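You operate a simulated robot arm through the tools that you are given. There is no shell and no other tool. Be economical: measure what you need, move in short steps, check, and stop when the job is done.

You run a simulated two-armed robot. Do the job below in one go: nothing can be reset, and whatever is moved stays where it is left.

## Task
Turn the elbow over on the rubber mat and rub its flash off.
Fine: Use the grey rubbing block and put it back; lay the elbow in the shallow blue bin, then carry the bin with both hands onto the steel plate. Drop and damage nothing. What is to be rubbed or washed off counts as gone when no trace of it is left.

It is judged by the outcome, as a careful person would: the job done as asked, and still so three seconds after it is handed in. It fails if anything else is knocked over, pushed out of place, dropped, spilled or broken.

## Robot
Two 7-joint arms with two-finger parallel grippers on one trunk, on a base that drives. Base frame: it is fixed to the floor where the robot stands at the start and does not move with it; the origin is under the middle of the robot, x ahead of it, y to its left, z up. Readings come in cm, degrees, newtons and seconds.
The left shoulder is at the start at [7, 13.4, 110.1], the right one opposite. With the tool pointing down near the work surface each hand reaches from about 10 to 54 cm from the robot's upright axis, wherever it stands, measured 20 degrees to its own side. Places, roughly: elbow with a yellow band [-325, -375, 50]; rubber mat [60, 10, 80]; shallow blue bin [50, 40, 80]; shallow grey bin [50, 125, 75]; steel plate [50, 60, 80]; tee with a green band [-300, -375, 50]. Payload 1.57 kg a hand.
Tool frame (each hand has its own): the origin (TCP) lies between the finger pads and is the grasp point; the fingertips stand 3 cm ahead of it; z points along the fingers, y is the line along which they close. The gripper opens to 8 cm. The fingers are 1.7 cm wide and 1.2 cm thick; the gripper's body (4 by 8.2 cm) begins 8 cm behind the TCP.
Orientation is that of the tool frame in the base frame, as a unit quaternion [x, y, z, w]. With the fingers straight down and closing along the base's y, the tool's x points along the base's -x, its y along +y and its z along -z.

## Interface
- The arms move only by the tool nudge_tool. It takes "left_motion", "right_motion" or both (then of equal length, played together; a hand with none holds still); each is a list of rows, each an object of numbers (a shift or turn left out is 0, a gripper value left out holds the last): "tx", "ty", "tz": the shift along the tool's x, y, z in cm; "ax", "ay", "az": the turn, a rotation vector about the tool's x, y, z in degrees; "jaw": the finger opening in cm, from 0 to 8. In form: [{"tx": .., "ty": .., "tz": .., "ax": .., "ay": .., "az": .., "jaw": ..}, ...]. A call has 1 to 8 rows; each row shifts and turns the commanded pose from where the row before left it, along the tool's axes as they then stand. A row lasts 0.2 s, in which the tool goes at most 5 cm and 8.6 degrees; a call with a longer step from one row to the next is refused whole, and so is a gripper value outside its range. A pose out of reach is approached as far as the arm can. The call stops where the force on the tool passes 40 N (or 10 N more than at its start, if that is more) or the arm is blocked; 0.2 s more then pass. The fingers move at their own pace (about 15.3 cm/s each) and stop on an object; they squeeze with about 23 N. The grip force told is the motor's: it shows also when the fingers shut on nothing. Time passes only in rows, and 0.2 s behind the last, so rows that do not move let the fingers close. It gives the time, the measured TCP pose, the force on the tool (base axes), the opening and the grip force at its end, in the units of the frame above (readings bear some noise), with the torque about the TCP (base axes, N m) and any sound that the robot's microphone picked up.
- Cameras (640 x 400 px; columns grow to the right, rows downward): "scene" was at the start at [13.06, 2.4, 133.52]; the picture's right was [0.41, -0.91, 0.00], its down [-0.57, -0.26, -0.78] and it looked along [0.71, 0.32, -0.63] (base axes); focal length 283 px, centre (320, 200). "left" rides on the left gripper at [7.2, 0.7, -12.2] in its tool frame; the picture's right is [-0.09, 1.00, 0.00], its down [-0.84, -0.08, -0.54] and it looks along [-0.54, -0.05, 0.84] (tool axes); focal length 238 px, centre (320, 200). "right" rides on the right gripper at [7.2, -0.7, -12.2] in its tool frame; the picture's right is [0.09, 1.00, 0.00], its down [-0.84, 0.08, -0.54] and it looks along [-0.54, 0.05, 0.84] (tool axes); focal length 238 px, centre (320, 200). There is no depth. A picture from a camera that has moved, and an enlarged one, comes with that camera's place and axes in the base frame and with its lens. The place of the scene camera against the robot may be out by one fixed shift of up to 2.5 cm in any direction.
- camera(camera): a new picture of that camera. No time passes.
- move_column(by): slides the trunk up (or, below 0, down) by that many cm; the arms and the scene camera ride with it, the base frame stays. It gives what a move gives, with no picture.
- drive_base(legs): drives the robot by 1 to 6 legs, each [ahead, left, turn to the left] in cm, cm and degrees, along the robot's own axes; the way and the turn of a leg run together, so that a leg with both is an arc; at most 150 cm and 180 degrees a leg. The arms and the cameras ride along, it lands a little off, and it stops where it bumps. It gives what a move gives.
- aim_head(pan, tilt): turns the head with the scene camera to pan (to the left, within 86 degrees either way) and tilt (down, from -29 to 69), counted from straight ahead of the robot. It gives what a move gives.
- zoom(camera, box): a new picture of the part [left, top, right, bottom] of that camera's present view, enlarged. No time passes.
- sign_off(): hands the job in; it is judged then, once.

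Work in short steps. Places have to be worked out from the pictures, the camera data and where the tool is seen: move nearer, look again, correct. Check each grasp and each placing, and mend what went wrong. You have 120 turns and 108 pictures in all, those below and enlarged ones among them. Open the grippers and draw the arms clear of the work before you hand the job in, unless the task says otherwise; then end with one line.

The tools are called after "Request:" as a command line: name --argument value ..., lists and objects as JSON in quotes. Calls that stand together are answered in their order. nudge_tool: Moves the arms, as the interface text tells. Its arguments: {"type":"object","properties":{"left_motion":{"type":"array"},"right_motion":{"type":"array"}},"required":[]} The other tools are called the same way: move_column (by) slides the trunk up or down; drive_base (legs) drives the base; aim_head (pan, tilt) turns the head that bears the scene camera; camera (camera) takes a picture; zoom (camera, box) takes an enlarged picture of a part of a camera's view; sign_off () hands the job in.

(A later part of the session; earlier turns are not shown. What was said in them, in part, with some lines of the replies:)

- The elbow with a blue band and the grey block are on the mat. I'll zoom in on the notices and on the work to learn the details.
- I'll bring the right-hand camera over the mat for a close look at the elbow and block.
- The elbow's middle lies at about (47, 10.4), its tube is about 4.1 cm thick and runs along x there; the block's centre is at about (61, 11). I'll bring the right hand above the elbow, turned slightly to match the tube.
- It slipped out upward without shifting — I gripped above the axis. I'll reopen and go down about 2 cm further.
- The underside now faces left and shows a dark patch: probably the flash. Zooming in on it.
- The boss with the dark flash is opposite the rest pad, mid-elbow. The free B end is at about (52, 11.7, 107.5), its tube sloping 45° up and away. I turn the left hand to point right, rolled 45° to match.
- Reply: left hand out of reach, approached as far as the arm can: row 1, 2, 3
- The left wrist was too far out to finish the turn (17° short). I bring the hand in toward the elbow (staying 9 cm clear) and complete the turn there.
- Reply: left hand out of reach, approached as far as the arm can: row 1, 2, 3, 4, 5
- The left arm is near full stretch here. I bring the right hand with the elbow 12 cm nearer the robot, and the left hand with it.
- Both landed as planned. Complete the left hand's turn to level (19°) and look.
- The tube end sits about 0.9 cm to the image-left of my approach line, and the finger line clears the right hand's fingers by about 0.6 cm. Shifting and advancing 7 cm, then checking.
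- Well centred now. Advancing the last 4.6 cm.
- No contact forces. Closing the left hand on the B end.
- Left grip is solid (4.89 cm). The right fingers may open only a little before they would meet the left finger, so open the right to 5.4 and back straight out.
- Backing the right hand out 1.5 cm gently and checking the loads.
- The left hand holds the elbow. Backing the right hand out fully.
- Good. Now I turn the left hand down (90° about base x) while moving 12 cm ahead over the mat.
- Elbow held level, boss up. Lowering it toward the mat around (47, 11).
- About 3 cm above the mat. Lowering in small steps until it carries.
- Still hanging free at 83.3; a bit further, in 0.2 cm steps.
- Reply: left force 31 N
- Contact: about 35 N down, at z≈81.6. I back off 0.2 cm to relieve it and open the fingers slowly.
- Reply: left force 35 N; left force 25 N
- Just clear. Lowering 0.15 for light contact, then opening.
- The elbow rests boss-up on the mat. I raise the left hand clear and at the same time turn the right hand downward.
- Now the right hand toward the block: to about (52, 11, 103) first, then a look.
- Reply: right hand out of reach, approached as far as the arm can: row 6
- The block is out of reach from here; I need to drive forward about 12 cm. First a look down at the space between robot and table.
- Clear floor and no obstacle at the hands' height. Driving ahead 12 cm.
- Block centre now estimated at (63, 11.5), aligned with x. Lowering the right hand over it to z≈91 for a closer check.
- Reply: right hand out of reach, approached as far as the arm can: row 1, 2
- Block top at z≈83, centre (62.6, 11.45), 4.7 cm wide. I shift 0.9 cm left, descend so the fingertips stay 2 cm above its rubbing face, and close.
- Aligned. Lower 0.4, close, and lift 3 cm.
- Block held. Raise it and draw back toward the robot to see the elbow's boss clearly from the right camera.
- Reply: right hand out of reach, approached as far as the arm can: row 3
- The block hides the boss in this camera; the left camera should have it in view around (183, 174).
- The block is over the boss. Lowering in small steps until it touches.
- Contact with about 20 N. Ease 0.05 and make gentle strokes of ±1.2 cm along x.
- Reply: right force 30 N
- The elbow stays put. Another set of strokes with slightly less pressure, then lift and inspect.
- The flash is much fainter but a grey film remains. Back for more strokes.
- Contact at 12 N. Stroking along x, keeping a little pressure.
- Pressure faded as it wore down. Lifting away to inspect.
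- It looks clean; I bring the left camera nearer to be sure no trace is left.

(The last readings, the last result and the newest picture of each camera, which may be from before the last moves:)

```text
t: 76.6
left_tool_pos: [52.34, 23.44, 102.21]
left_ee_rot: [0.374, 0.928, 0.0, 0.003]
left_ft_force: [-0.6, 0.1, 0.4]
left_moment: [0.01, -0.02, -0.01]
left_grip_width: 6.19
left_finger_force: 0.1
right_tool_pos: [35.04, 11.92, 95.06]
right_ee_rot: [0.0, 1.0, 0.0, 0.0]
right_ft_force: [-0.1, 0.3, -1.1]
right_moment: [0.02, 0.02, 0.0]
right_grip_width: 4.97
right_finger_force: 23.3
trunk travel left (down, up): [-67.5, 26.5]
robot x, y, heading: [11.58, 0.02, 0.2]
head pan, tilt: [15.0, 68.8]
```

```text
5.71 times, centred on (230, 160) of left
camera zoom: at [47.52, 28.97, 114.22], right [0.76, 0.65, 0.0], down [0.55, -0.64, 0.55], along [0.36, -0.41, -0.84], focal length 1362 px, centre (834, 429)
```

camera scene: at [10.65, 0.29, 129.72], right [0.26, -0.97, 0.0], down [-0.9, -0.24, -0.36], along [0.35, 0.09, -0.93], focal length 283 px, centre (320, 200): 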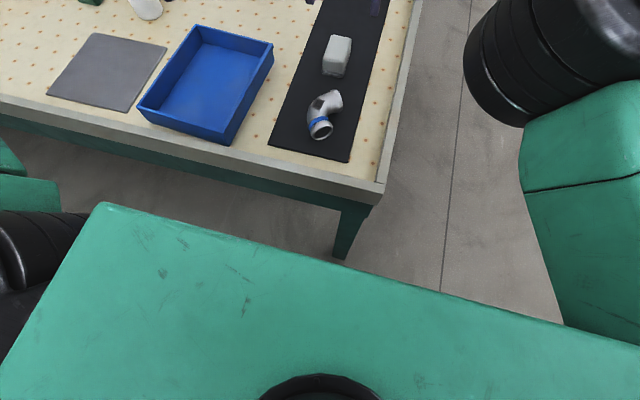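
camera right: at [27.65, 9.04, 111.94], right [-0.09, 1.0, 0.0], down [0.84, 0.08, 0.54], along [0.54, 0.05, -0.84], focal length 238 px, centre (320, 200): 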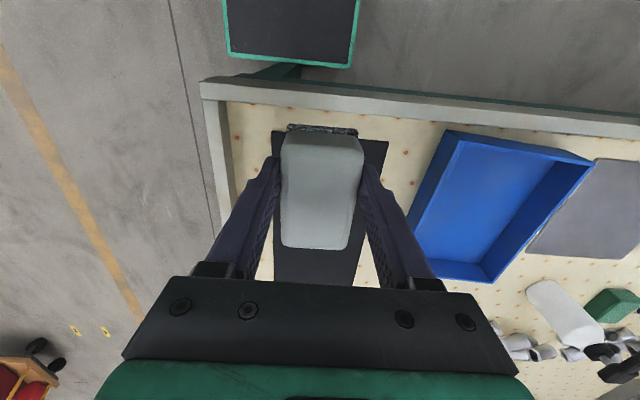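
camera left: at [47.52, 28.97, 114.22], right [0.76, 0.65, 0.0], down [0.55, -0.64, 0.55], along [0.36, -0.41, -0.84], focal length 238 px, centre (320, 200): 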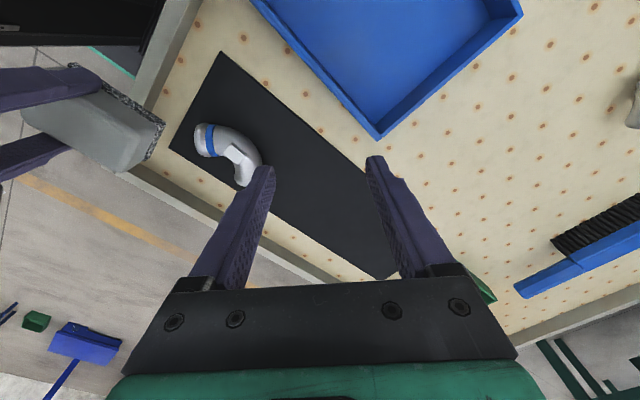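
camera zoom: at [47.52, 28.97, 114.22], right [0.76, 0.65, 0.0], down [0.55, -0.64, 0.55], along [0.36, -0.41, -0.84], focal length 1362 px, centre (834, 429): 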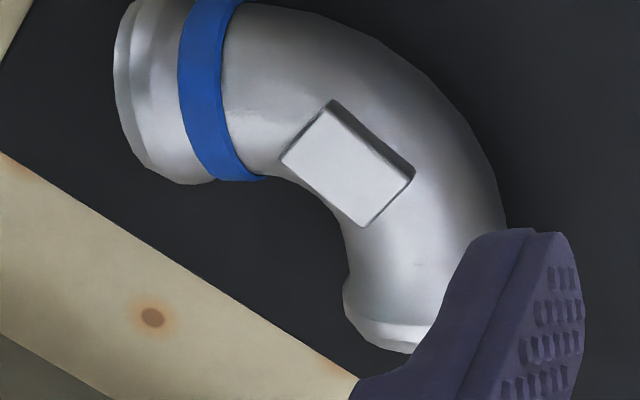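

No trace left. Now return the block: left hand backs off while the right carries the block back over its original spot (61.9, 11.35).

Request:
nudge_tool --left_motion '[{"tx": 1.35, "ty": 3.3, "tz": -1.3}, {"tx": 1.35, "ty": 3.3, "tz": -1.3}, {"tx": 1.35, "ty": 3.3, "tz": -1.3}, {"tx": 0}, {"tx": 0}, {"tx": 0}, {"tx": 0}, {"tx": 0}]' --right_motion '[{"tz": 0}, {"tx": -4.48, "ty": -0.08}, {"tx": -4.48, "ty": -0.08}, {"tx": -4.48, "ty": -0.08}, {"tx": -4.48, "ty": -0.08}, {"tx": -4.48, "ty": -0.08}, {"tx": -4.48, "ty": -0.08}, {"tx": 0}]'

```text
t: 78.4
left_tool_pos: [56.48, 33.23, 105.99]
left_ee_rot: [0.374, 0.927, 0.001, 0.003]
left_ft_force: [0.1, -0.9, 0.3]
left_moment: [-0.03, 0.04, -0.02]
left_grip_width: 6.2
left_finger_force: 0.0
right_tool_pos: [61.63, 11.17, 95.29]
right_ee_rot: [-0.001, 1.0, 0.0, -0.001]
right_ft_force: [-0.2, -0.3, -1.3]
right_moment: [0.02, 0.0, -0.01]
right_grip_width: 4.95
right_finger_force: 22.7
trunk travel left (down, up): [-67.5, 26.5]
robot x, y, heading: [11.32, 0.08, -0.3]
head pan, tilt: [15.0, 68.8]
```

Lowering the block to just above the mat.

Request:
nudge_tool --right_motion '[{"tx": -0.2, "ty": 0.2, "tz": 3.5}, {"tz": 3.5}, {"tz": 2.5}, {"tz": 1}, {"tz": 0.7}, {"tz": 0.3}, {"tx": 0}]'

```text
t: 80.0
left_tool_pos: [56.45, 33.37, 106.06]
left_ee_rot: [0.374, 0.927, 0.001, 0.003]
left_ft_force: [0.2, 0.3, 0.5]
left_moment: [0.02, -0.02, 0.02]
left_grip_width: 6.18
left_finger_force: 0.1
right_tool_pos: [61.73, 11.53, 83.96]
right_ee_rot: [0.001, 1.0, 0.001, 0.0]
right_ft_force: [-0.5, 0.2, -2.2]
right_moment: [-0.01, -0.01, 0.01]
right_grip_width: 4.95
right_finger_force: 23.0
right hand out of reach, approached as far as the arm can: row 4
trunk travel left (down, up): [-67.5, 26.5]
robot x, y, heading: [11.38, 0.05, 0.0]
head pan, tilt: [15.0, 68.8]
```

Request:
nudge_tool --right_motion '[{"tz": 0.2}, {"tz": 0.2}, {"tz": 0.15}, {"tx": 0}]'

```text
t: 81.0
left_tool_pos: [56.44, 33.26, 106.0]
left_ee_rot: [0.374, 0.928, 0.001, 0.003]
left_ft_force: [0.7, -0.5, -0.2]
left_moment: [0.0, -0.02, -0.01]
left_grip_width: 6.19
left_finger_force: 0.1
right_tool_pos: [61.61, 11.4, 83.45]
right_ee_rot: [-0.001, 1.0, 0.001, 0.001]
right_ft_force: [1.0, -0.9, -1.3]
right_moment: [-0.03, 0.01, 0.02]
right_grip_width: 4.95
right_finger_force: 22.7
trunk travel left (down, up): [-67.5, 26.5]
robot x, y, heading: [11.56, 0.32, -0.2]
head pan, tilt: [15.0, 68.8]
```

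Request:
nudge_tool --right_motion '[{"tz": 0.15}, {"tz": 0.1}, {"tx": 0}]'

```text
t: 81.8
left_tool_pos: [56.42, 33.2, 106.09]
left_ee_rot: [0.374, 0.928, 0.002, 0.003]
left_ft_force: [0.0, 0.4, -0.4]
left_moment: [-0.01, -0.01, 0.02]
left_grip_width: 6.21
left_finger_force: 0.2
right_tool_pos: [61.66, 11.38, 83.41]
right_ee_rot: [0.0, 1.0, 0.001, 0.004]
right_ft_force: [5.9, -1.5, 14.8]
right_moment: [-0.44, 0.13, 0.19]
right_grip_width: 4.95
right_finger_force: 23.3
trunk travel left (down, up): [-67.5, 26.5]
robot x, y, heading: [11.75, 0.11, -0.0]
head pan, tilt: [15.0, 68.8]
```

Block is on the mat (15 N). Ease slightly, open, rise and look.

Request:
nudge_tool --right_motion '[{"tz": -0.12}, {"jaw": 5.6}, {"jaw": 7}, {"jaw": 8}, {"tz": -3}, {"tz": -4}, {"tz": -3}, {"tx": 0}]'

Request:
camera --camera "right"

Request:
camera --camera "left"

```text
t: 83.6
left_tool_pos: [56.46, 33.26, 106.08]
left_ee_rot: [0.374, 0.928, 0.001, 0.003]
left_ft_force: [0.0, 0.6, -0.5]
left_moment: [0.0, 0.0, 0.02]
left_grip_width: 6.15
left_finger_force: 0.1
right_tool_pos: [61.7, 11.54, 93.24]
right_ee_rot: [0.0, 1.0, 0.001, -0.001]
right_ft_force: [0.2, -0.2, -0.8]
right_moment: [-0.01, 0.01, -0.01]
right_grip_width: 7.99
right_finger_force: 0.1
trunk travel left (down, up): [-67.5, 26.5]
robot x, y, heading: [11.89, -0.11, -0.1]
head pan, tilt: [15.0, 68.8]
```

```text
48 pictures are left
camera right: at [54.39, 10.71, 105.48], right [-0.09, 1.0, 0.0], down [0.84, 0.08, 0.54], along [0.54, 0.05, -0.84], focal length 238 px, centre (320, 200)
```

right: 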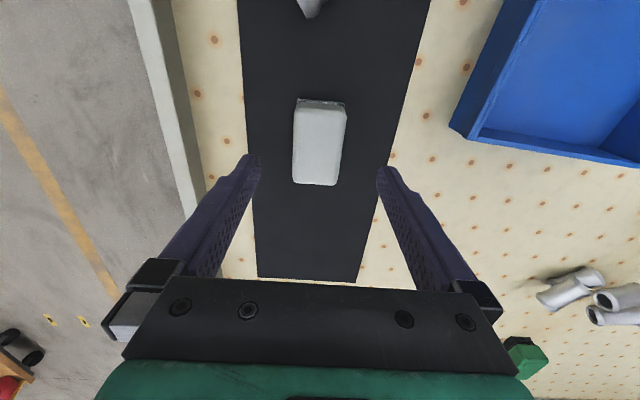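

```text
47 pictures are left
camera left: at [51.69, 38.82, 118.21], right [0.76, 0.65, 0.0], down [0.55, -0.64, 0.55], along [0.36, -0.41, -0.84], focal length 238 px, centre (320, 200)
```

left: 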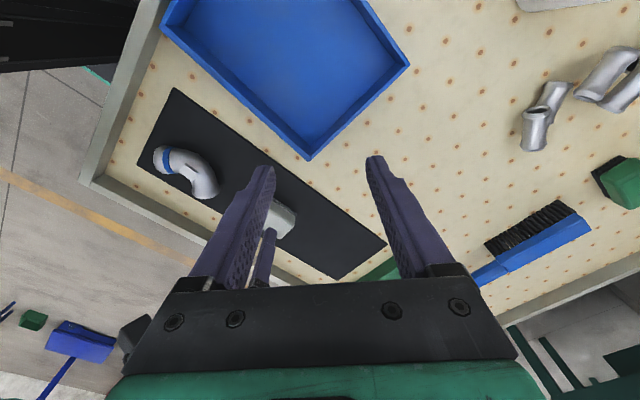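

Block is back in its place. Now the right hand moves aside to the right, and the left hand squares up its fingers (−45° roll) and comes above the elbow at (47, 11.8).

Request:
nudge_tool --right_motion '[{"ty": -4, "tz": -1}, {"ty": -4, "tz": -1}, {"ty": -4.5, "tz": -1}, {"ty": -4.5}, {"ty": -4, "tx": 2}, {"tx": 4.5}, {"tx": 4.5}, {"tx": 4.5}]' --left_motion '[{"az": -8.5}, {"az": -8.5}, {"az": -8.5}, {"az": -8.5}, {"az": -8.5}, {"az": -1.5}, {"tx": 0}, {"tx": 0}]'

Request:
nudge_tool --left_motion '[{"ty": -4.3, "tx": 1.9, "jaw": 8}, {"ty": -4.3, "tx": 1.9}, {"ty": -4.3, "tx": 1.9}, {"ty": -4.3, "tx": 1.9}, {"ty": -4.3, "tx": 1.9, "tz": 1}, {"tz": 4}, {"tx": 0}]'

Request:
camera --camera "left"

```text
t: 85.4
left_tool_pos: [56.29, 33.13, 106.14]
left_ee_rot: [0.0, 1.0, 0.0, 0.003]
left_ft_force: [-0.3, -0.1, -0.2]
left_moment: [-0.03, 0.01, 0.01]
left_grip_width: 6.18
left_finger_force: 0.0
right_tool_pos: [45.92, -9.76, 96.31]
right_ee_rot: [0.001, 1.0, 0.0, 0.001]
right_ft_force: [-0.5, 1.0, 0.1]
right_moment: [-0.01, 0.02, 0.02]
right_grip_width: 7.99
right_finger_force: 0.1
trunk travel left (down, up): [-67.5, 26.5]
robot x, y, heading: [11.47, 0.17, 0.2]
head pan, tilt: [15.0, 68.8]
```

```text
t: 87.0
left_tool_pos: [46.98, 11.52, 100.73]
left_ee_rot: [-0.001, 1.0, -0.001, 0.003]
left_ft_force: [-0.3, 0.1, 0.4]
left_moment: [0.02, -0.05, -0.01]
left_grip_width: 8.0
left_finger_force: 0.0
right_tool_pos: [45.95, -9.63, 96.21]
right_ee_rot: [0.001, 1.0, 0.001, 0.001]
right_ft_force: [0.3, 0.2, 0.8]
right_moment: [0.01, 0.01, -0.03]
right_grip_width: 8.0
right_finger_force: 0.1
trunk travel left (down, up): [-67.5, 26.5]
robot x, y, heading: [11.38, 0.18, 0.0]
head pan, tilt: [15.0, 68.8]
```

```text
46 pictures are left
camera left: at [39.66, 12.26, 112.97], right [0.09, 1.0, 0.0], down [0.83, -0.08, 0.55], along [0.55, -0.05, -0.84], focal length 238 px, centre (320, 200)
```

left: 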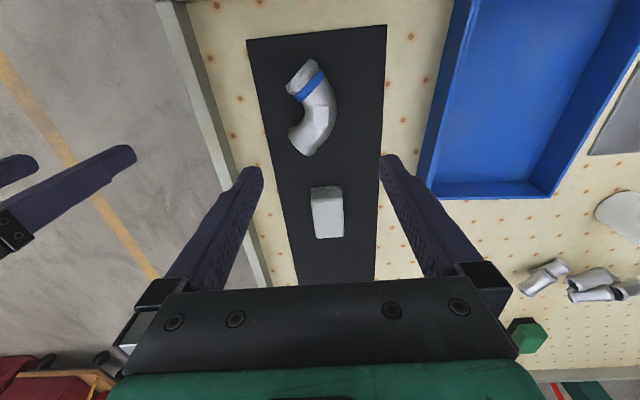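

Request:
zoom --camera "left" --box '[265, 45, 365, 170]'

```text
3.20 times, centred on (315, 108) of left
camera zoom: at [39.66, 12.26, 112.97], right [0.09, 1.0, 0.0], down [0.83, -0.08, 0.55], along [0.55, -0.05, -0.84], focal length 763 px, centre (336, 496)
```

zoom: 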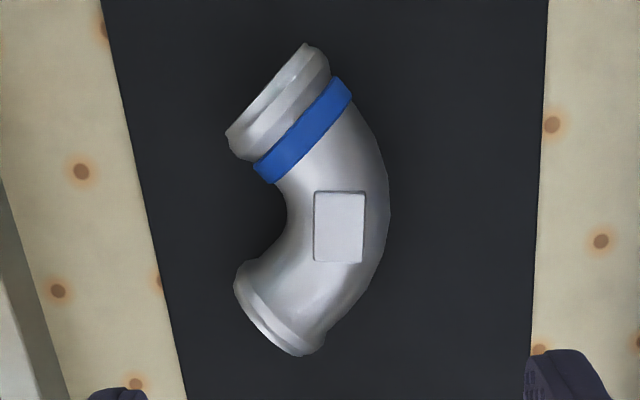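

Clean boss, centre (47.1, 11.75), turned about 6°. Turning the fingers to match and descending around the tube.

Request:
nudge_tool --left_motion '[{"ty": 0.2, "tz": 3, "az": 6}, {"tz": 4.5}, {"tz": 4.5}, {"tz": 2}, {"tz": 2}, {"tz": 1.8}, {"tz": 0.8}, {"tx": 0}]'

Request:
camera --camera "left"

```text
t: 88.8
left_tool_pos: [47.13, 11.98, 82.32]
left_ee_rot: [0.052, 0.999, 0.0, 0.003]
left_ft_force: [0.1, 0.6, -0.3]
left_moment: [0.0, 0.01, 0.0]
left_grip_width: 8.0
left_finger_force: 0.0
right_tool_pos: [46.09, -9.62, 96.3]
right_ee_rot: [0.0, 1.0, 0.0, 0.0]
right_ft_force: [0.3, 0.3, 0.9]
right_moment: [0.0, 0.02, -0.05]
right_grip_width: 8.01
right_finger_force: 0.1
trunk travel left (down, up): [-67.5, 26.5]
robot x, y, heading: [11.25, 0.1, 0.2]
head pan, tilt: [15.0, 68.8]
```

```text
44 pictures are left
camera left: at [39.96, 13.42, 94.47], right [0.19, 0.98, 0.0], down [0.82, -0.16, 0.55], along [0.54, -0.11, -0.84], focal length 238 px, centre (320, 200)
```

left: 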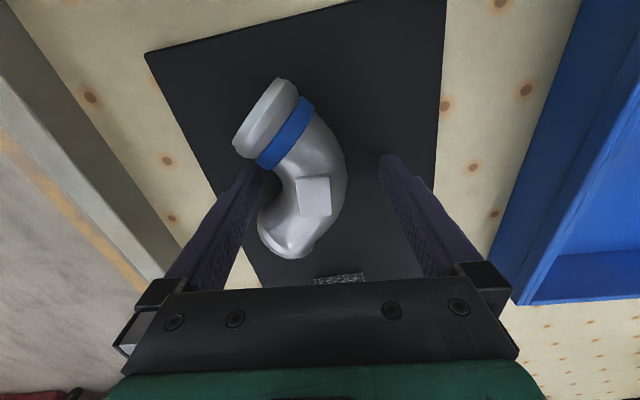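

Good alignment. Down 0.6 cm more, close, and lift slightly.

Request:
nudge_tool --left_motion '[{"tz": 0.35}, {"tz": 0.25}, {"jaw": 0}, {"jaw": 0}, {"jaw": 0}, {"tz": -0.6}, {"tz": -1.5}, {"tx": 0}]'

Request:
camera --camera "left"

```text
t: 90.6
left_tool_pos: [47.08, 12.03, 83.87]
left_ee_rot: [0.052, 0.999, 0.0, 0.002]
left_ft_force: [0.3, 0.2, -4.7]
left_moment: [0.06, 0.03, 0.02]
left_grip_width: 4.57
left_finger_force: 23.0
right_tool_pos: [46.24, -9.55, 96.33]
right_ee_rot: [0.0, 1.0, 0.001, 0.0]
right_ft_force: [-0.3, -0.1, -1.1]
right_moment: [0.05, -0.01, 0.02]
right_grip_width: 7.98
right_finger_force: 0.1
trunk travel left (down, up): [-67.5, 26.5]
robot x, y, heading: [11.5, -0.03, -0.1]
head pan, tilt: [15.0, 68.8]
```

```text
43 pictures are left
camera left: at [39.98, 13.47, 96.01], right [0.19, 0.98, 0.0], down [0.82, -0.16, 0.55], along [0.54, -0.11, -0.84], focal length 238 px, centre (320, 200)
```

left: 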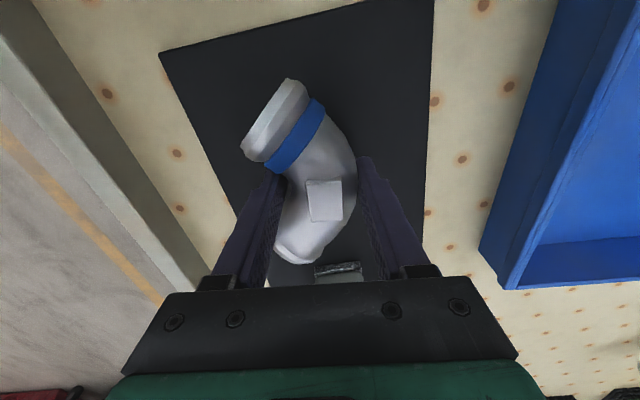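

Held (4.57 cm, 4.7 N). Lift gently further and re-check before travelling.

Request:
nudge_tool --left_motion '[{"tz": -1.5}, {"tz": -1.5}, {"tx": 0}, {"tx": 0}]'

Request:
zoom --camera "left" --box '[200, 50, 420, 290]'

```text
t: 91.6
left_tool_pos: [47.18, 12.23, 86.9]
left_ee_rot: [0.051, 0.999, 0.0, 0.002]
left_ft_force: [0.3, 0.8, -4.6]
left_moment: [0.01, 0.0, 0.02]
left_grip_width: 4.57
left_finger_force: 23.1
right_tool_pos: [46.08, -9.66, 96.32]
right_ee_rot: [0.0, 1.0, -0.001, 0.0]
right_ft_force: [-0.2, -0.2, -1.4]
right_moment: [0.04, 0.02, -0.02]
right_grip_width: 8.0
right_finger_force: 0.0
trunk travel left (down, up): [-67.5, 26.5]
robot x, y, heading: [11.52, 0.37, -0.1]
head pan, tilt: [15.0, 68.8]
```

```text
1.67 times, centred on (310, 170) of left
camera zoom: at [40.04, 13.52, 98.98], right [0.19, 0.98, 0.0], down [0.82, -0.16, 0.55], along [0.54, -0.11, -0.84], focal length 397 px, centre (337, 250)
```

zoom: 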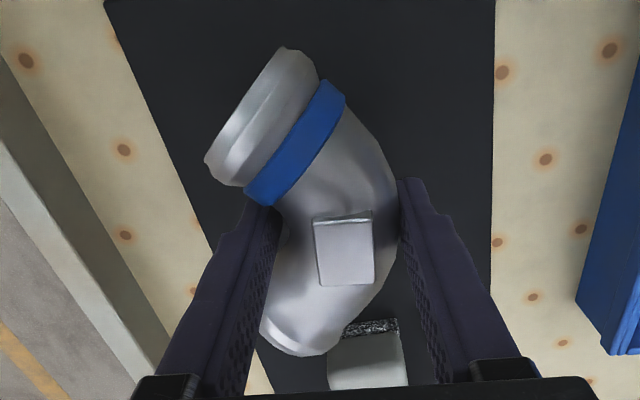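

Stable. Raise and carry it over the blue bin.

Request:
nudge_tool --left_motion '[{"tz": -3}, {"tz": -4}, {"tz": -3}, {"tx": 0.3, "ty": 4.6}, {"tx": 0.3, "ty": 4.8}, {"tx": 0.3, "ty": 4.8}, {"tx": 0.3, "ty": 4.8}, {"tx": 0.3, "ty": 4.8}]'

Request:
camera --camera "left"

Request:
camera --camera "right"

```text
t: 93.4
left_tool_pos: [47.9, 36.05, 96.62]
left_ee_rot: [0.053, 0.999, -0.001, 0.003]
left_ft_force: [-0.7, -0.8, -5.1]
left_moment: [0.04, -0.03, 0.01]
left_grip_width: 4.55
left_finger_force: 23.4
right_tool_pos: [46.14, -9.55, 96.3]
right_ee_rot: [-0.001, 1.0, -0.002, 0.001]
right_ft_force: [0.1, 0.2, -0.7]
right_moment: [0.0, -0.02, 0.0]
right_grip_width: 8.01
right_finger_force: 0.2
trunk travel left (down, up): [-67.5, 26.5]
robot x, y, heading: [11.79, -0.11, 0.1]
head pan, tilt: [15.0, 68.8]
```

```text
41 pictures are left
camera left: at [40.77, 37.4, 108.74], right [0.2, 0.98, 0.0], down [0.82, -0.16, 0.55], along [0.54, -0.11, -0.84], focal length 238 px, centre (320, 200)
```

left: 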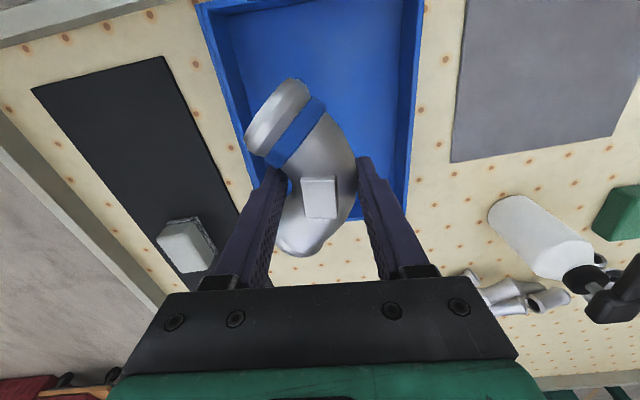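

```text
40 pictures are left
camera right: at [38.79, -10.29, 108.53], right [-0.09, 1.0, 0.0], down [0.84, 0.08, 0.54], along [0.54, 0.05, -0.84], focal length 238 px, centre (320, 200)
```

right: 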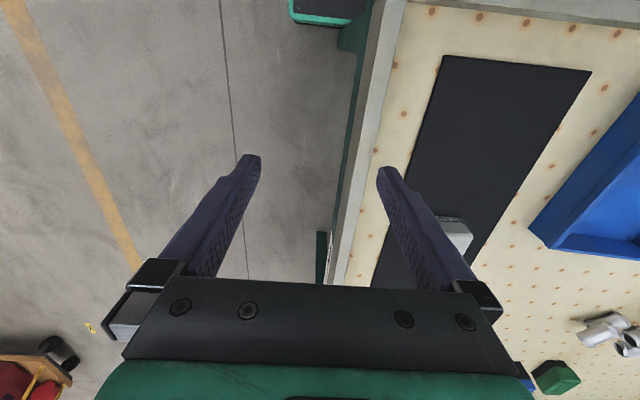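

Request:
zoom --camera "left" --box '[180, 0, 460, 240]'

```text
1.67 times, centred on (320, 120) of left
camera zoom: at [40.77, 37.4, 108.74], right [0.2, 0.98, 0.0], down [0.82, -0.16, 0.55], along [0.54, -0.11, -0.84], focal length 397 px, centre (320, 333)
```

zoom: 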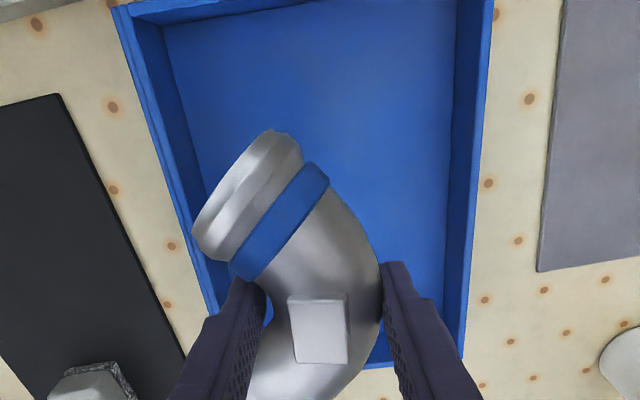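

Bin rim: centre (48.8, 36.2), rim z≈83, turned −5°. The elbow is over its middle; lowering it in.

Request:
nudge_tool --left_motion '[{"tx": -0.4, "tz": 4}, {"tz": 4}, {"tz": 3}, {"tz": 1.2}, {"tz": 0.8}, {"tx": 0}]'

```text
t: 94.8
left_tool_pos: [48.38, 35.66, 83.73]
left_ee_rot: [0.052, 0.999, -0.001, 0.002]
left_ft_force: [-0.3, -0.4, -4.5]
left_moment: [0.04, 0.03, 0.02]
left_grip_width: 4.49
left_finger_force: 22.9
right_tool_pos: [46.12, -9.64, 96.38]
right_ee_rot: [0.0, 1.0, 0.0, 0.0]
right_ft_force: [-0.7, -0.8, 0.4]
right_moment: [0.04, 0.01, 0.02]
right_grip_width: 8.03
right_finger_force: 0.1
trunk travel left (down, up): [-67.5, 26.5]
robot x, y, heading: [11.79, 0.18, -0.2]
head pan, tilt: [15.0, 68.8]
```

Request:
nudge_tool --left_motion '[{"tz": 0.4}, {"tz": 0.3}, {"tz": 0.3}, {"tx": 0}]'

```text
t: 95.8
left_tool_pos: [48.48, 35.78, 82.92]
left_ee_rot: [0.051, 0.999, 0.001, 0.005]
left_ft_force: [2.6, 1.6, 9.7]
left_moment: [-0.16, 0.51, -0.03]
left_grip_width: 4.49
left_finger_force: 23.3
right_tool_pos: [45.93, -9.62, 96.32]
right_ee_rot: [0.0, 1.0, 0.001, 0.001]
right_ft_force: [-0.8, -0.4, 0.1]
right_moment: [-0.03, 0.01, 0.01]
right_grip_width: 7.98
right_finger_force: 0.1
trunk travel left (down, up): [-67.5, 26.5]
robot x, y, heading: [11.61, 0.18, 0.1]
head pan, tilt: [15.0, 68.8]
```

It has touched the bin floor. Ease and open gently, then look.

Request:
nudge_tool --left_motion '[{"tz": -0.1}, {"jaw": 5.0}, {"jaw": 5.6}, {"jaw": 6.6}, {"tx": 0}]'

Request:
camera --camera "left"

```text
t: 97.0
left_tool_pos: [48.38, 35.73, 82.95]
left_ee_rot: [0.052, 0.999, 0.0, 0.003]
left_ft_force: [-0.2, 0.3, 0.2]
left_moment: [-0.01, -0.05, -0.02]
left_grip_width: 6.58
left_finger_force: 0.1
right_tool_pos: [46.04, -9.62, 96.33]
right_ee_rot: [0.0, 1.0, 0.001, 0.001]
right_ft_force: [-1.3, 0.5, 0.0]
right_moment: [0.01, -0.01, 0.02]
right_grip_width: 8.01
right_finger_force: 0.1
trunk travel left (down, up): [-67.5, 26.5]
robot x, y, heading: [11.65, 0.3, 0.1]
head pan, tilt: [15.0, 68.8]
```

```text
38 pictures are left
camera left: at [41.24, 37.17, 95.08], right [0.19, 0.98, 0.0], down [0.82, -0.16, 0.55], along [0.54, -0.11, -0.84], focal length 238 px, centre (320, 200)
```

left: 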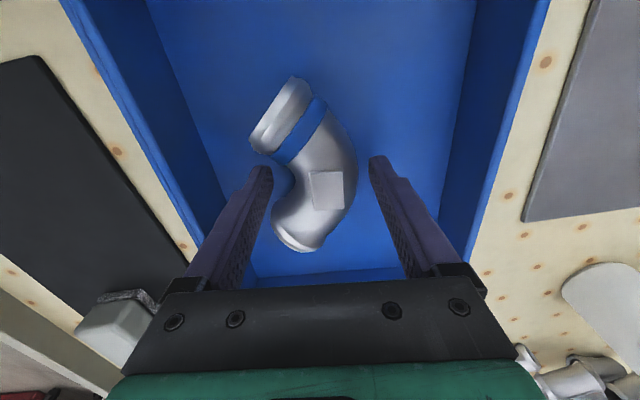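

The elbow lies safely in the bin. Raise the left hand, then drive left ~30 cm to centre myself on the bin.

Request:
nudge_tool --left_motion '[{"tz": -2}, {"tz": -4}, {"tz": -4.5}, {"tz": -4.5}, {"tz": -4}, {"tx": 0}]' --right_motion '[{"tz": -1}, {"tz": -2}, {"tz": -2}, {"tz": -2}, {"tx": 0}, {"tx": 0}]'

Request:
aim_head --pan 60 --tilt 50

Request:
camera --camera "scene"

```text
t: 98.4
left_tool_pos: [48.35, 35.94, 101.77]
left_ee_rot: [0.051, 0.999, -0.001, 0.003]
left_ft_force: [-0.4, -0.2, -0.7]
left_moment: [-0.01, -0.01, 0.0]
left_grip_width: 6.6
left_finger_force: 0.0
right_tool_pos: [46.22, -9.51, 103.21]
right_ee_rot: [0.0, 1.0, 0.0, -0.001]
right_ft_force: [-0.8, 0.9, 0.1]
right_moment: [0.02, 0.01, 0.02]
right_grip_width: 8.01
right_finger_force: 0.1
trunk travel left (down, up): [-67.5, 26.5]
robot x, y, heading: [11.18, 0.17, -0.1]
head pan, tilt: [15.0, 68.8]
```

```text
t: 99.5
left_tool_pos: [48.38, 35.9, 101.8]
left_ee_rot: [0.052, 0.999, -0.001, 0.003]
left_ft_force: [-0.7, 0.2, 0.4]
left_moment: [-0.02, 0.01, -0.01]
left_grip_width: 6.61
left_finger_force: 0.0
right_tool_pos: [46.23, -9.43, 103.22]
right_ee_rot: [0.0, 1.0, 0.0, 0.0]
right_ft_force: [0.1, 0.1, 0.4]
right_moment: [-0.01, -0.02, -0.02]
right_grip_width: 7.99
right_finger_force: 0.0
trunk travel left (down, up): [-67.5, 26.5]
robot x, y, heading: [11.1, -0.18, 0.0]
head pan, tilt: [60.0, 50.0]
```

```text
37 pictures are left
camera scene: at [20.51, 5.51, 131.91], right [0.87, -0.5, 0.0], down [-0.38, -0.66, -0.64], along [0.32, 0.56, -0.77], focal length 283 px, centre (320, 200)
```

scene: 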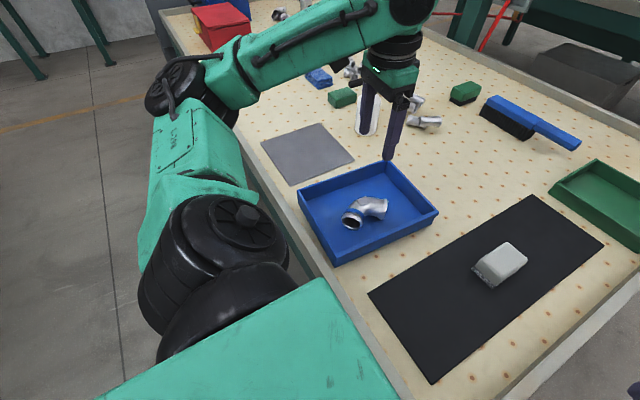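

Floor to the left is clear. Driving left 32 cm.

Request:
drive_base --legs '[[0, 32, 0]]'

Request:
camera --camera "right"

```text
t: 101.6
left_tool_pos: [48.54, 67.7, 101.69]
left_ee_rot: [0.054, 0.999, 0.0, 0.004]
left_ft_force: [-0.3, 0.4, 0.3]
left_moment: [0.05, 0.01, 0.01]
left_grip_width: 6.62
left_finger_force: 0.1
right_tool_pos: [46.22, 22.32, 103.31]
right_ee_rot: [0.002, 1.0, 0.001, 0.0]
right_ft_force: [-0.3, 0.8, 0.1]
right_moment: [-0.01, -0.01, 0.04]
right_grip_width: 8.01
right_finger_force: 0.1
trunk travel left (down, up): [-67.5, 26.5]
robot x, y, heading: [11.59, 32.09, -0.6]
head pan, tilt: [60.0, 50.0]
```

```text
36 pictures are left
camera right: at [38.94, 21.52, 115.42], right [-0.09, 1.0, 0.0], down [0.84, 0.07, 0.54], along [0.54, 0.05, -0.84], focal length 238 px, centre (320, 200)
```

right: 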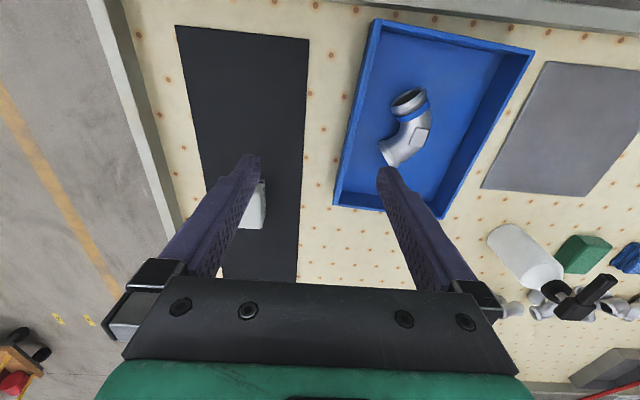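

Bin long walls' centre lines pass through about (48.2, 27.0) and (49.2, 45.05), rim z≈83. I bring both hands over them at z≈92 with the fingers turned 5° and opened to 4 cm.

Request:
nudge_tool --right_motion '[{"tx": -1, "ty": 2.4, "tz": 2, "az": 4.8, "jaw": 4}, {"tx": -0.8, "ty": 2.4, "tz": 2}, {"tz": 2}, {"tz": 2}, {"tz": 2}, {"tz": 1.3}, {"tx": 0}]' --left_motion '[{"tx": -0.61, "ty": -4.5, "az": -1, "jaw": 4}, {"tx": -0.61, "ty": -4.5}, {"tx": -0.61, "ty": -4.5}, {"tx": -0.61, "ty": -4.5}, {"tx": -0.61, "ty": -4.5}, {"tz": 4.7}, {"tz": 4.5}]'

Request:
camera --camera "right"

Request:
camera --camera "left"

```text
t: 103.2
left_tool_pos: [49.85, 45.32, 92.45]
left_ee_rot: [0.045, 0.999, 0.0, 0.004]
left_ft_force: [-0.2, -0.1, 0.0]
left_moment: [0.01, -0.01, -0.02]
left_grip_width: 3.97
left_finger_force: 0.0
right_tool_pos: [48.21, 27.0, 91.95]
right_ee_rot: [0.043, 0.999, 0.0, 0.0]
right_ft_force: [-0.2, 0.4, 0.2]
right_moment: [-0.01, -0.02, -0.02]
right_grip_width: 4.01
right_finger_force: 0.0
trunk travel left (down, up): [-67.5, 26.5]
robot x, y, heading: [11.65, 31.79, -0.0]
head pan, tilt: [60.0, 50.0]
```

```text
35 pictures are left
camera right: at [40.96, 26.82, 104.08], right [-0.01, 1.0, 0.0], down [0.84, 0.0, 0.54], along [0.54, 0.0, -0.84], focal length 238 px, centre (320, 200)
```

right: 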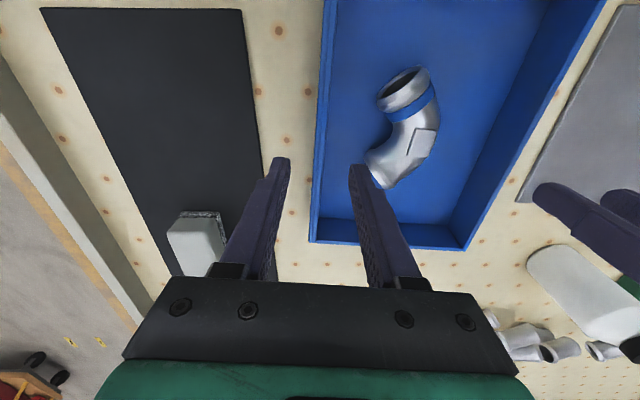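

```text
34 pictures are left
camera left: at [42.58, 46.64, 104.59], right [0.18, 0.98, 0.0], down [0.82, -0.15, 0.55], along [0.54, -0.1, -0.84], focal length 238 px, centre (320, 200)
```

left: 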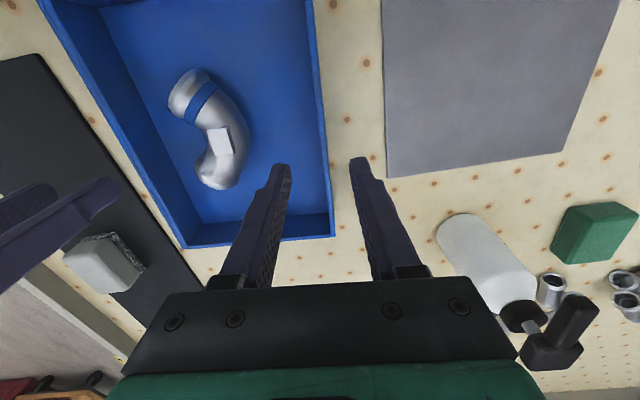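

Both walls lie right on the finger centre lines. Descending astride them.

Request:
nudge_tool --right_motion '[{"tz": 3}, {"tz": 3}, {"tz": 1.5}, {"tz": 1}, {"tx": 0}]' --left_motion '[{"tz": 3}, {"tz": 3}, {"tz": 2}, {"tz": 1}, {"tx": 0}]'

Request:
camera --camera "right"

Request:
camera --camera "left"

```text
t: 104.4
left_tool_pos: [49.56, 45.17, 83.41]
left_ee_rot: [0.045, 0.999, -0.001, 0.004]
left_ft_force: [1.2, 0.1, 0.3]
left_moment: [-0.01, -0.02, 0.03]
left_grip_width: 3.99
left_finger_force: 0.0
right_tool_pos: [48.39, 27.06, 83.31]
right_ee_rot: [0.043, 0.999, 0.001, 0.0]
right_ft_force: [0.2, -0.2, 0.6]
right_moment: [0.01, -0.01, 0.0]
right_grip_width: 4.02
right_finger_force: 0.1
trunk travel left (down, up): [-67.5, 26.5]
robot x, y, heading: [11.34, 32.06, -0.1]
head pan, tilt: [60.0, 50.0]
```

```text
33 pictures are left
camera right: at [40.96, 26.91, 95.52], right [-0.01, 1.0, 0.0], down [0.84, 0.0, 0.54], along [0.54, 0.0, -0.84], focal length 238 px, centre (320, 200)
```

right: 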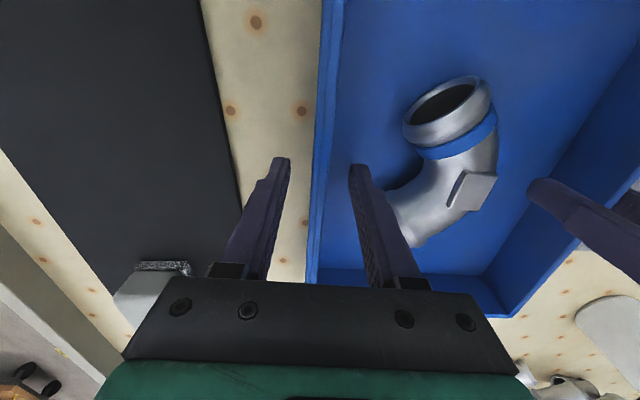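

```text
32 pictures are left
camera left: at [42.45, 46.53, 95.59], right [0.18, 0.98, 0.0], down [0.82, -0.15, 0.55], along [0.54, -0.1, -0.84], focal length 238 px, centre (320, 200)
```

left: 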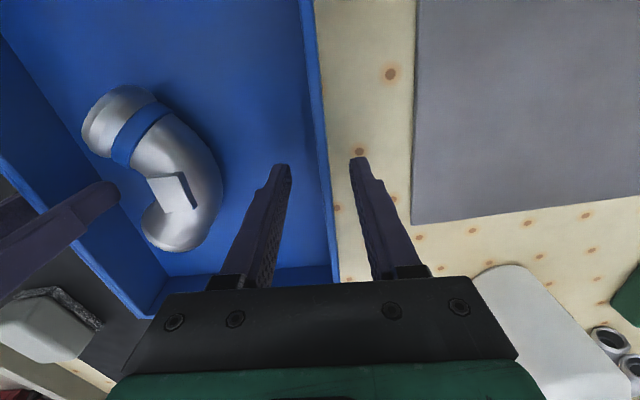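

Small corrections (left +0.35, right −0.15 across the walls), then close both.

Request:
nudge_tool --right_motion '[{"ty": -0.15}, {"tx": 0}, {"jaw": 2}, {"jaw": 0}, {"jaw": 0}, {"tx": 0}]' --left_motion '[{"ty": 0.35}, {"tx": 0}, {"jaw": 2}, {"jaw": 0}, {"jaw": 0}, {"tx": 0}]'

```text
t: 105.8
left_tool_pos: [49.61, 45.54, 83.48]
left_ee_rot: [0.045, 0.999, -0.002, 0.003]
left_ft_force: [0.2, -14.0, -0.8]
left_moment: [-0.1, -0.02, 0.28]
left_grip_width: 0.56
left_finger_force: 22.9
right_tool_pos: [48.25, 27.08, 83.34]
right_ee_rot: [0.043, 0.999, 0.002, -0.001]
right_ft_force: [-1.2, 13.3, 0.6]
right_moment: [0.07, -0.11, 0.22]
right_grip_width: 0.57
right_finger_force: 23.1
trunk travel left (down, up): [-67.5, 26.5]
robot x, y, heading: [11.57, 32.21, -0.4]
head pan, tilt: [60.0, 50.0]
```

Both walls are gripped (0.57 cm) with 14 N of pull between the hands; I bring them 0.3 cm together to relax it.

Request:
nudge_tool --right_motion '[{"ty": 0.12}, {"tx": 0}, {"tx": 0}]' --left_motion '[{"ty": -0.12}, {"tx": 0}, {"tx": 0}]'

```text
t: 106.6
left_tool_pos: [49.62, 45.44, 83.51]
left_ee_rot: [0.043, 0.999, 0.0, 0.003]
left_ft_force: [2.8, -5.6, -1.2]
left_moment: [-0.08, -0.32, 0.27]
left_grip_width: 0.55
left_finger_force: 23.2
right_tool_pos: [48.25, 27.09, 83.33]
right_ee_rot: [0.044, 0.999, -0.001, 0.0]
right_ft_force: [-3.8, 5.3, 0.4]
right_moment: [0.12, -0.05, 0.27]
right_grip_width: 0.57
right_finger_force: 23.4
trunk travel left (down, up): [-67.5, 26.5]
robot x, y, heading: [11.91, 31.87, -0.4]
head pan, tilt: [60.0, 50.0]
```

Tension down to 5 N. Lifting both hands together with the trunk: 1.5 cm first.

Request:
move_column --by 1.5

Request:
camera --camera "right"

```text
t: 107.3
left_tool_pos: [49.74, 45.32, 85.0]
left_ee_rot: [0.045, 0.999, 0.0, 0.003]
left_ft_force: [3.5, -2.8, -3.4]
left_moment: [-0.02, -0.15, 0.33]
left_grip_width: 0.55
left_finger_force: 23.2
right_tool_pos: [48.36, 26.98, 84.78]
right_ee_rot: [0.043, 0.999, -0.001, 0.0]
right_ft_force: [-3.7, 1.0, -2.9]
right_moment: [0.12, 0.09, 0.25]
right_grip_width: 0.55
right_finger_force: 23.0
trunk travel left (down, up): [-69.0, 25.0]
robot x, y, heading: [11.79, 31.95, -0.3]
head pan, tilt: [60.0, 50.0]
```

```text
31 pictures are left
camera right: at [41.04, 26.91, 97.03], right [-0.01, 1.0, 0.0], down [0.84, 0.01, 0.54], along [0.54, 0.0, -0.84], focal length 238 px, centre (320, 200)
```

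right: 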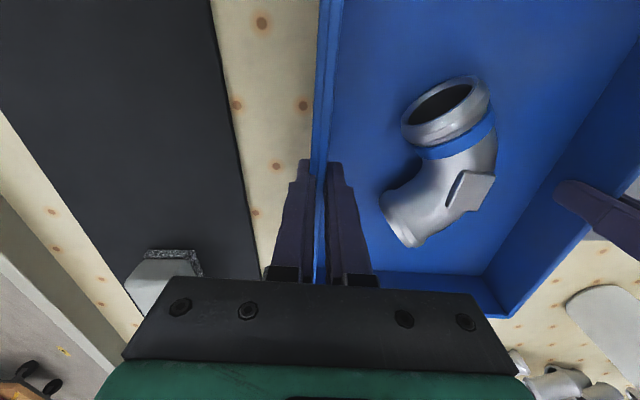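

Bin is off the table, load shared (~3 N each). Raise 3.5 cm more, then drive left 26.4 cm and back 1 cm to the plate's centre (48, 62.6).

Request:
move_column --by 3.5

Request:
drive_base --legs '[[-0.3, 8, 0]]'

Request:
drive_base --legs '[[-0.7, 18.4, 0]]'

Request:
aim_head --pan 20 --tilt 60

Request:
camera --camera "scene"

```text
t: 108.0
left_tool_pos: [49.7, 45.31, 88.48]
left_ee_rot: [0.044, 0.999, 0.0, 0.002]
left_ft_force: [3.6, 2.1, -3.4]
left_moment: [0.04, -0.07, 0.32]
left_grip_width: 0.57
left_finger_force: 22.9
right_tool_pos: [48.4, 27.01, 88.22]
right_ee_rot: [0.043, 0.999, 0.0, 0.0]
right_ft_force: [-3.4, -1.9, -2.3]
right_moment: [0.0, 0.03, 0.29]
right_grip_width: 0.58
right_finger_force: 23.0
trunk travel left (down, up): [-72.5, 21.5]
robot x, y, heading: [11.17, 31.77, -0.1]
head pan, tilt: [60.0, 50.0]
```

```text
t: 109.1
left_tool_pos: [49.44, 53.43, 88.57]
left_ee_rot: [0.044, 0.999, 0.0, 0.002]
left_ft_force: [3.6, 5.6, -3.1]
left_moment: [0.09, -0.08, 0.29]
left_grip_width: 0.54
left_finger_force: 22.8
right_tool_pos: [48.09, 34.89, 88.33]
right_ee_rot: [0.043, 0.999, 0.0, -0.001]
right_ft_force: [-3.4, -5.1, -4.0]
right_moment: [-0.04, 0.06, 0.25]
right_grip_width: 0.54
right_finger_force: 23.5
trunk travel left (down, up): [-72.5, 21.5]
robot x, y, heading: [11.14, 39.61, 0.2]
head pan, tilt: [60.0, 50.0]
```

```text
t: 110.6
left_tool_pos: [48.87, 71.62, 88.54]
left_ee_rot: [0.043, 0.999, -0.001, 0.002]
left_ft_force: [2.7, -1.3, -4.0]
left_moment: [0.05, -0.18, 0.3]
left_grip_width: 0.56
left_finger_force: 23.1
right_tool_pos: [47.46, 53.24, 88.31]
right_ee_rot: [0.042, 0.999, 0.0, -0.001]
right_ft_force: [-4.3, 0.6, -2.9]
right_moment: [0.12, 0.1, 0.29]
right_grip_width: 0.58
right_finger_force: 22.7
trunk travel left (down, up): [-72.5, 21.5]
robot x, y, heading: [10.8, 58.06, -0.1]
head pan, tilt: [60.0, 50.0]
```

```text
t: 111.7
left_tool_pos: [48.8, 71.62, 88.57]
left_ee_rot: [0.043, 0.999, 0.0, 0.003]
left_ft_force: [3.0, -0.3, -4.7]
left_moment: [0.08, -0.05, 0.27]
left_grip_width: 0.55
left_finger_force: 22.8
right_tool_pos: [47.45, 53.27, 88.2]
right_ee_rot: [0.042, 0.999, -0.001, -0.001]
right_ft_force: [-2.9, 1.0, -1.9]
right_moment: [0.13, 0.02, 0.27]
right_grip_width: 0.58
right_finger_force: 23.3
trunk travel left (down, up): [-72.5, 21.5]
robot x, y, heading: [10.68, 58.4, 0.3]
head pan, tilt: [20.0, 60.0]
```

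```text
30 pictures are left
camera scene: at [22.13, 59.22, 135.65], right [0.34, -0.94, 0.0], down [-0.81, -0.3, -0.5], along [0.47, 0.17, -0.87], focal length 283 px, centre (320, 200)
```

scene: 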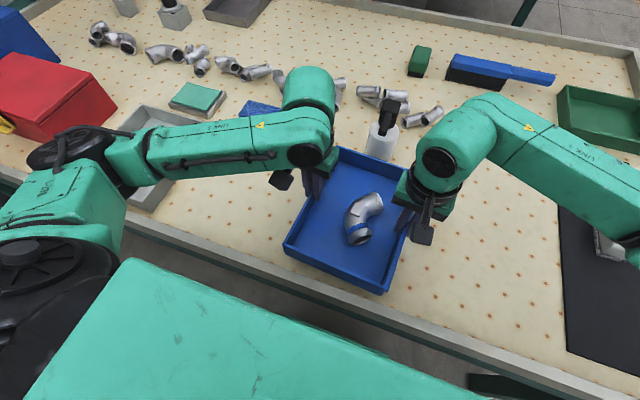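

Bin is above the plate. Checking plate alignment with the hand cameras.

Request:
camera --camera "left"

Request:
camera --camera "right"

```text
29 pictures are left
camera left: at [41.56, 72.95, 100.62], right [0.18, 0.98, 0.0], down [0.82, -0.15, 0.55], along [0.54, -0.1, -0.84], focal length 238 px, centre (320, 200)
```

left: 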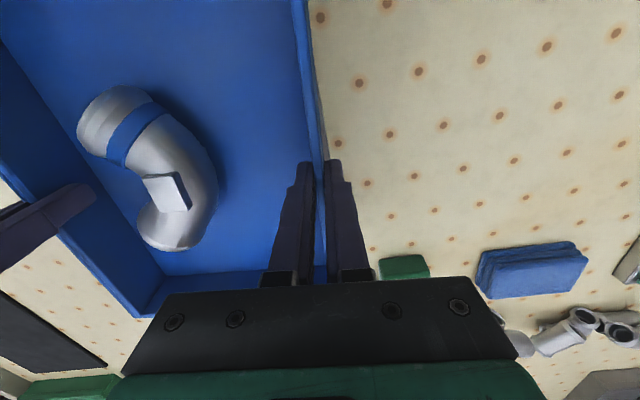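

```text
28 pictures are left
camera right: at [40.12, 53.12, 100.52], right [-0.01, 1.0, 0.0], down [0.84, 0.01, 0.54], along [0.54, 0.0, -0.84], focal length 238 px, centre (320, 200)
```

right: 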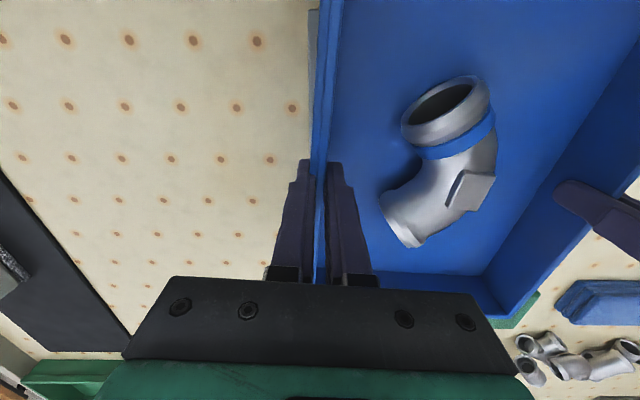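

Centred on the plate. Lowering with the trunk 4 cm, then in small steps.

Request:
move_column --by -4

Request:
move_column --by -0.4

```text
t: 112.5
left_tool_pos: [48.68, 71.72, 84.43]
left_ee_rot: [0.043, 0.999, 0.0, 0.004]
left_ft_force: [3.0, -0.8, -4.0]
left_moment: [0.03, -0.16, 0.33]
left_grip_width: 0.58
left_finger_force: 23.1
right_tool_pos: [47.37, 53.33, 84.31]
right_ee_rot: [0.042, 0.999, 0.0, 0.0]
right_ft_force: [-3.0, 0.6, -2.2]
right_moment: [0.15, 0.09, 0.27]
right_grip_width: 0.57
right_finger_force: 23.2
trunk travel left (down, up): [-68.5, 25.5]
robot x, y, heading: [10.63, 58.13, -0.2]
head pan, tilt: [20.0, 60.0]
```

```text
t: 113.1
left_tool_pos: [48.69, 71.61, 84.18]
left_ee_rot: [0.042, 0.999, 0.0, 0.004]
left_ft_force: [3.7, 0.1, -3.8]
left_moment: [-0.02, -0.04, 0.32]
left_grip_width: 0.55
left_finger_force: 23.2
right_tool_pos: [47.42, 53.24, 83.89]
right_ee_rot: [0.042, 0.999, 0.0, 0.0]
right_ft_force: [-2.2, 0.4, 1.0]
right_moment: [0.07, 0.43, 0.26]
right_grip_width: 0.58
right_finger_force: 22.9
trunk travel left (down, up): [-68.1, 25.9]
robot x, y, heading: [10.47, 57.78, 0.1]
head pan, tilt: [20.0, 60.0]
```

Right side is just touching. Lowering another 0.15 cm.

Request:
move_column --by -0.15

```text
t: 113.6
left_tool_pos: [48.73, 71.64, 84.09]
left_ee_rot: [0.042, 0.999, 0.0, 0.006]
left_ft_force: [5.9, 1.4, 7.4]
left_moment: [0.05, 0.3, 0.29]
left_grip_width: 0.56
left_finger_force: 23.2
right_tool_pos: [47.38, 53.29, 83.76]
right_ee_rot: [0.042, 0.999, 0.001, 0.001]
right_ft_force: [1.9, -0.9, 14.3]
right_moment: [0.0, 0.47, 0.31]
right_grip_width: 0.58
right_finger_force: 23.0
trunk travel left (down, up): [-68.0, 26.0]
robot x, y, heading: [10.6, 58.09, 0.0]
head pan, tilt: [20.0, 60.0]
```

The bin is seated on the plate on both sides. Opening both hands and rising straight up.

Request:
nudge_tool --right_motion '[{"jaw": 1.5}, {"jaw": 3}, {"jaw": 4}, {"tz": -2}, {"tz": -4}, {"tz": -4}, {"tz": -3}, {"tx": 0}]' --left_motion '[{"jaw": 1.5}, {"jaw": 3}, {"jaw": 4}, {"tz": -2}, {"tz": -4}, {"tz": -4}, {"tz": -3}, {"tx": 0}]'

Request:
camera --camera "left"

Request:
camera --camera "right"

```text
t: 115.4
left_tool_pos: [48.72, 71.76, 96.97]
left_ee_rot: [0.042, 0.999, 0.0, 0.004]
left_ft_force: [-0.1, 1.2, 0.2]
left_moment: [-0.02, 0.02, 0.01]
left_grip_width: 3.99
left_finger_force: 0.1
right_tool_pos: [47.41, 53.31, 96.9]
right_ee_rot: [0.042, 0.999, -0.001, 0.0]
right_ft_force: [-0.1, -0.6, -0.3]
right_moment: [0.01, -0.02, 0.0]
right_grip_width: 4.02
right_finger_force: 0.0
trunk travel left (down, up): [-68.0, 26.0]
robot x, y, heading: [10.43, 58.22, 0.4]
head pan, tilt: [20.0, 60.0]
```

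```text
27 pictures are left
camera left: at [41.55, 73.05, 109.09], right [0.18, 0.98, 0.0], down [0.82, -0.15, 0.55], along [0.54, -0.1, -0.84], focal length 238 px, centre (320, 200)
```

left: 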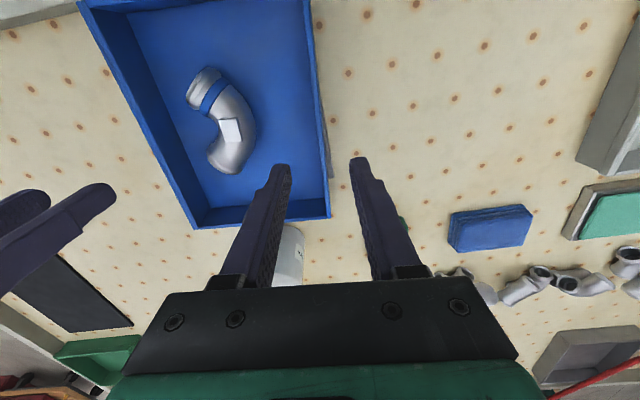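

```text
26 pictures are left
camera right: at [40.18, 53.15, 109.12], right [-0.01, 1.0, 0.0], down [0.84, 0.01, 0.54], along [0.54, 0.0, -0.84], focal length 238 px, centre (320, 200)
```

right: 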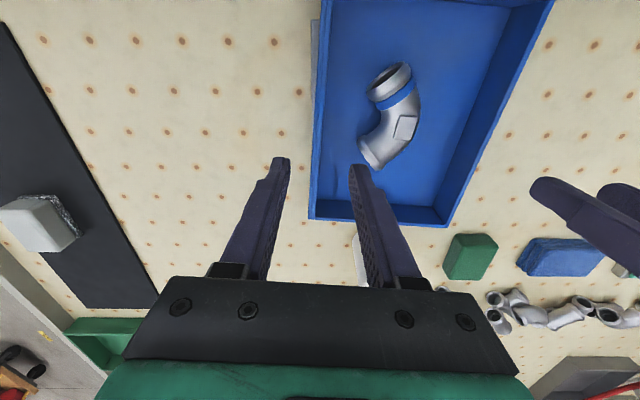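

The bin sits on the plate with plate edges showing on both sides. Drawing both arms up and back, hands open, then a final overall look.

Request:
nudge_tool --right_motion '[{"tz": -4, "jaw": 8}, {"tz": -4}, {"tx": 4, "ty": -1}, {"tx": 4, "ty": -1}, {"tx": 0}]' --left_motion '[{"tz": -4, "jaw": 8}, {"tz": -4}, {"tx": 4}, {"tx": 4}, {"tx": 0}]'

Request:
aim_head --pan -5 --tilt 50

Request:
camera --camera "scene"

```text
t: 116.6
left_tool_pos: [40.81, 72.35, 104.95]
left_ee_rot: [0.043, 0.999, 0.0, 0.003]
left_ft_force: [0.0, -0.3, -0.6]
left_moment: [-0.01, 0.02, 0.01]
left_grip_width: 8.0
left_finger_force: 0.0
right_tool_pos: [39.21, 52.23, 104.92]
right_ee_rot: [0.042, 0.999, -0.001, -0.001]
right_ft_force: [0.4, 0.0, 0.2]
right_moment: [0.01, 0.04, -0.04]
right_grip_width: 7.99
right_finger_force: 0.2
trunk travel left (down, up): [-68.0, 26.0]
robot x, y, heading: [10.69, 57.95, -0.0]
head pan, tilt: [20.0, 60.0]
```

```text
t: 117.5
left_tool_pos: [40.63, 72.36, 104.91]
left_ee_rot: [0.043, 0.999, -0.001, 0.003]
left_ft_force: [0.3, 1.1, -0.1]
left_moment: [-0.01, -0.02, 0.03]
left_grip_width: 7.99
left_finger_force: 0.1
right_tool_pos: [39.15, 52.07, 104.92]
right_ee_rot: [0.042, 0.999, 0.001, 0.001]
right_ft_force: [-0.4, -0.3, 0.3]
right_moment: [0.03, 0.02, 0.0]
right_grip_width: 8.01
right_finger_force: 0.1
trunk travel left (down, up): [-68.0, 26.0]
robot x, y, heading: [10.65, 57.9, 0.2]
head pan, tilt: [-5.0, 50.0]
```

```text
25 pictures are left
camera scene: at [23.41, 56.28, 132.36], right [-0.09, -1.0, 0.0], down [-0.76, 0.07, -0.64], along [0.64, -0.06, -0.77], focal length 283 px, centre (320, 200)
```

scene: 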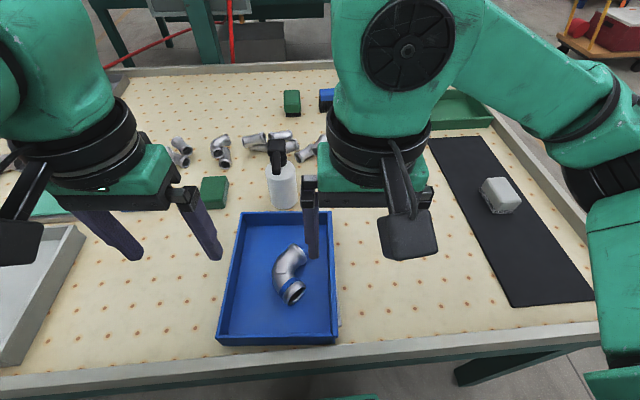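

All in place. One last close look at the elbow's boss.

Request:
zoom --camera "right" --box '[330, 100, 450, 220]'

```text
3.33 times, centred on (390, 160) of right
camera zoom: at [31.81, 51.96, 117.19], right [-0.01, 1.0, 0.0], down [0.84, 0.01, 0.54], along [0.54, 0.0, -0.84], focal length 794 px, centre (87, 333)
```

zoom: 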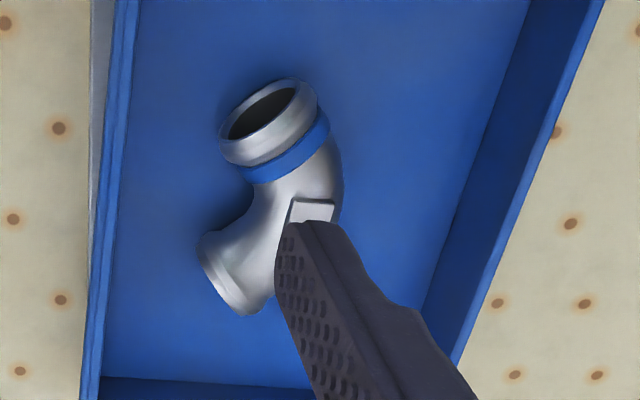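

The boss is clean, the block is back on the mat, the bin is on the plate and both hands are clear. Handing in.

Request:
sign_off

```text
The job is handed in.
```

I turned the elbow over on the rubber mat and rubbed its flash off with no trace left, then put the grey block back on the mat. The elbow is in the blue bin, which I carried with both hands onto the steel plate; nothing was dropped or knocked over.
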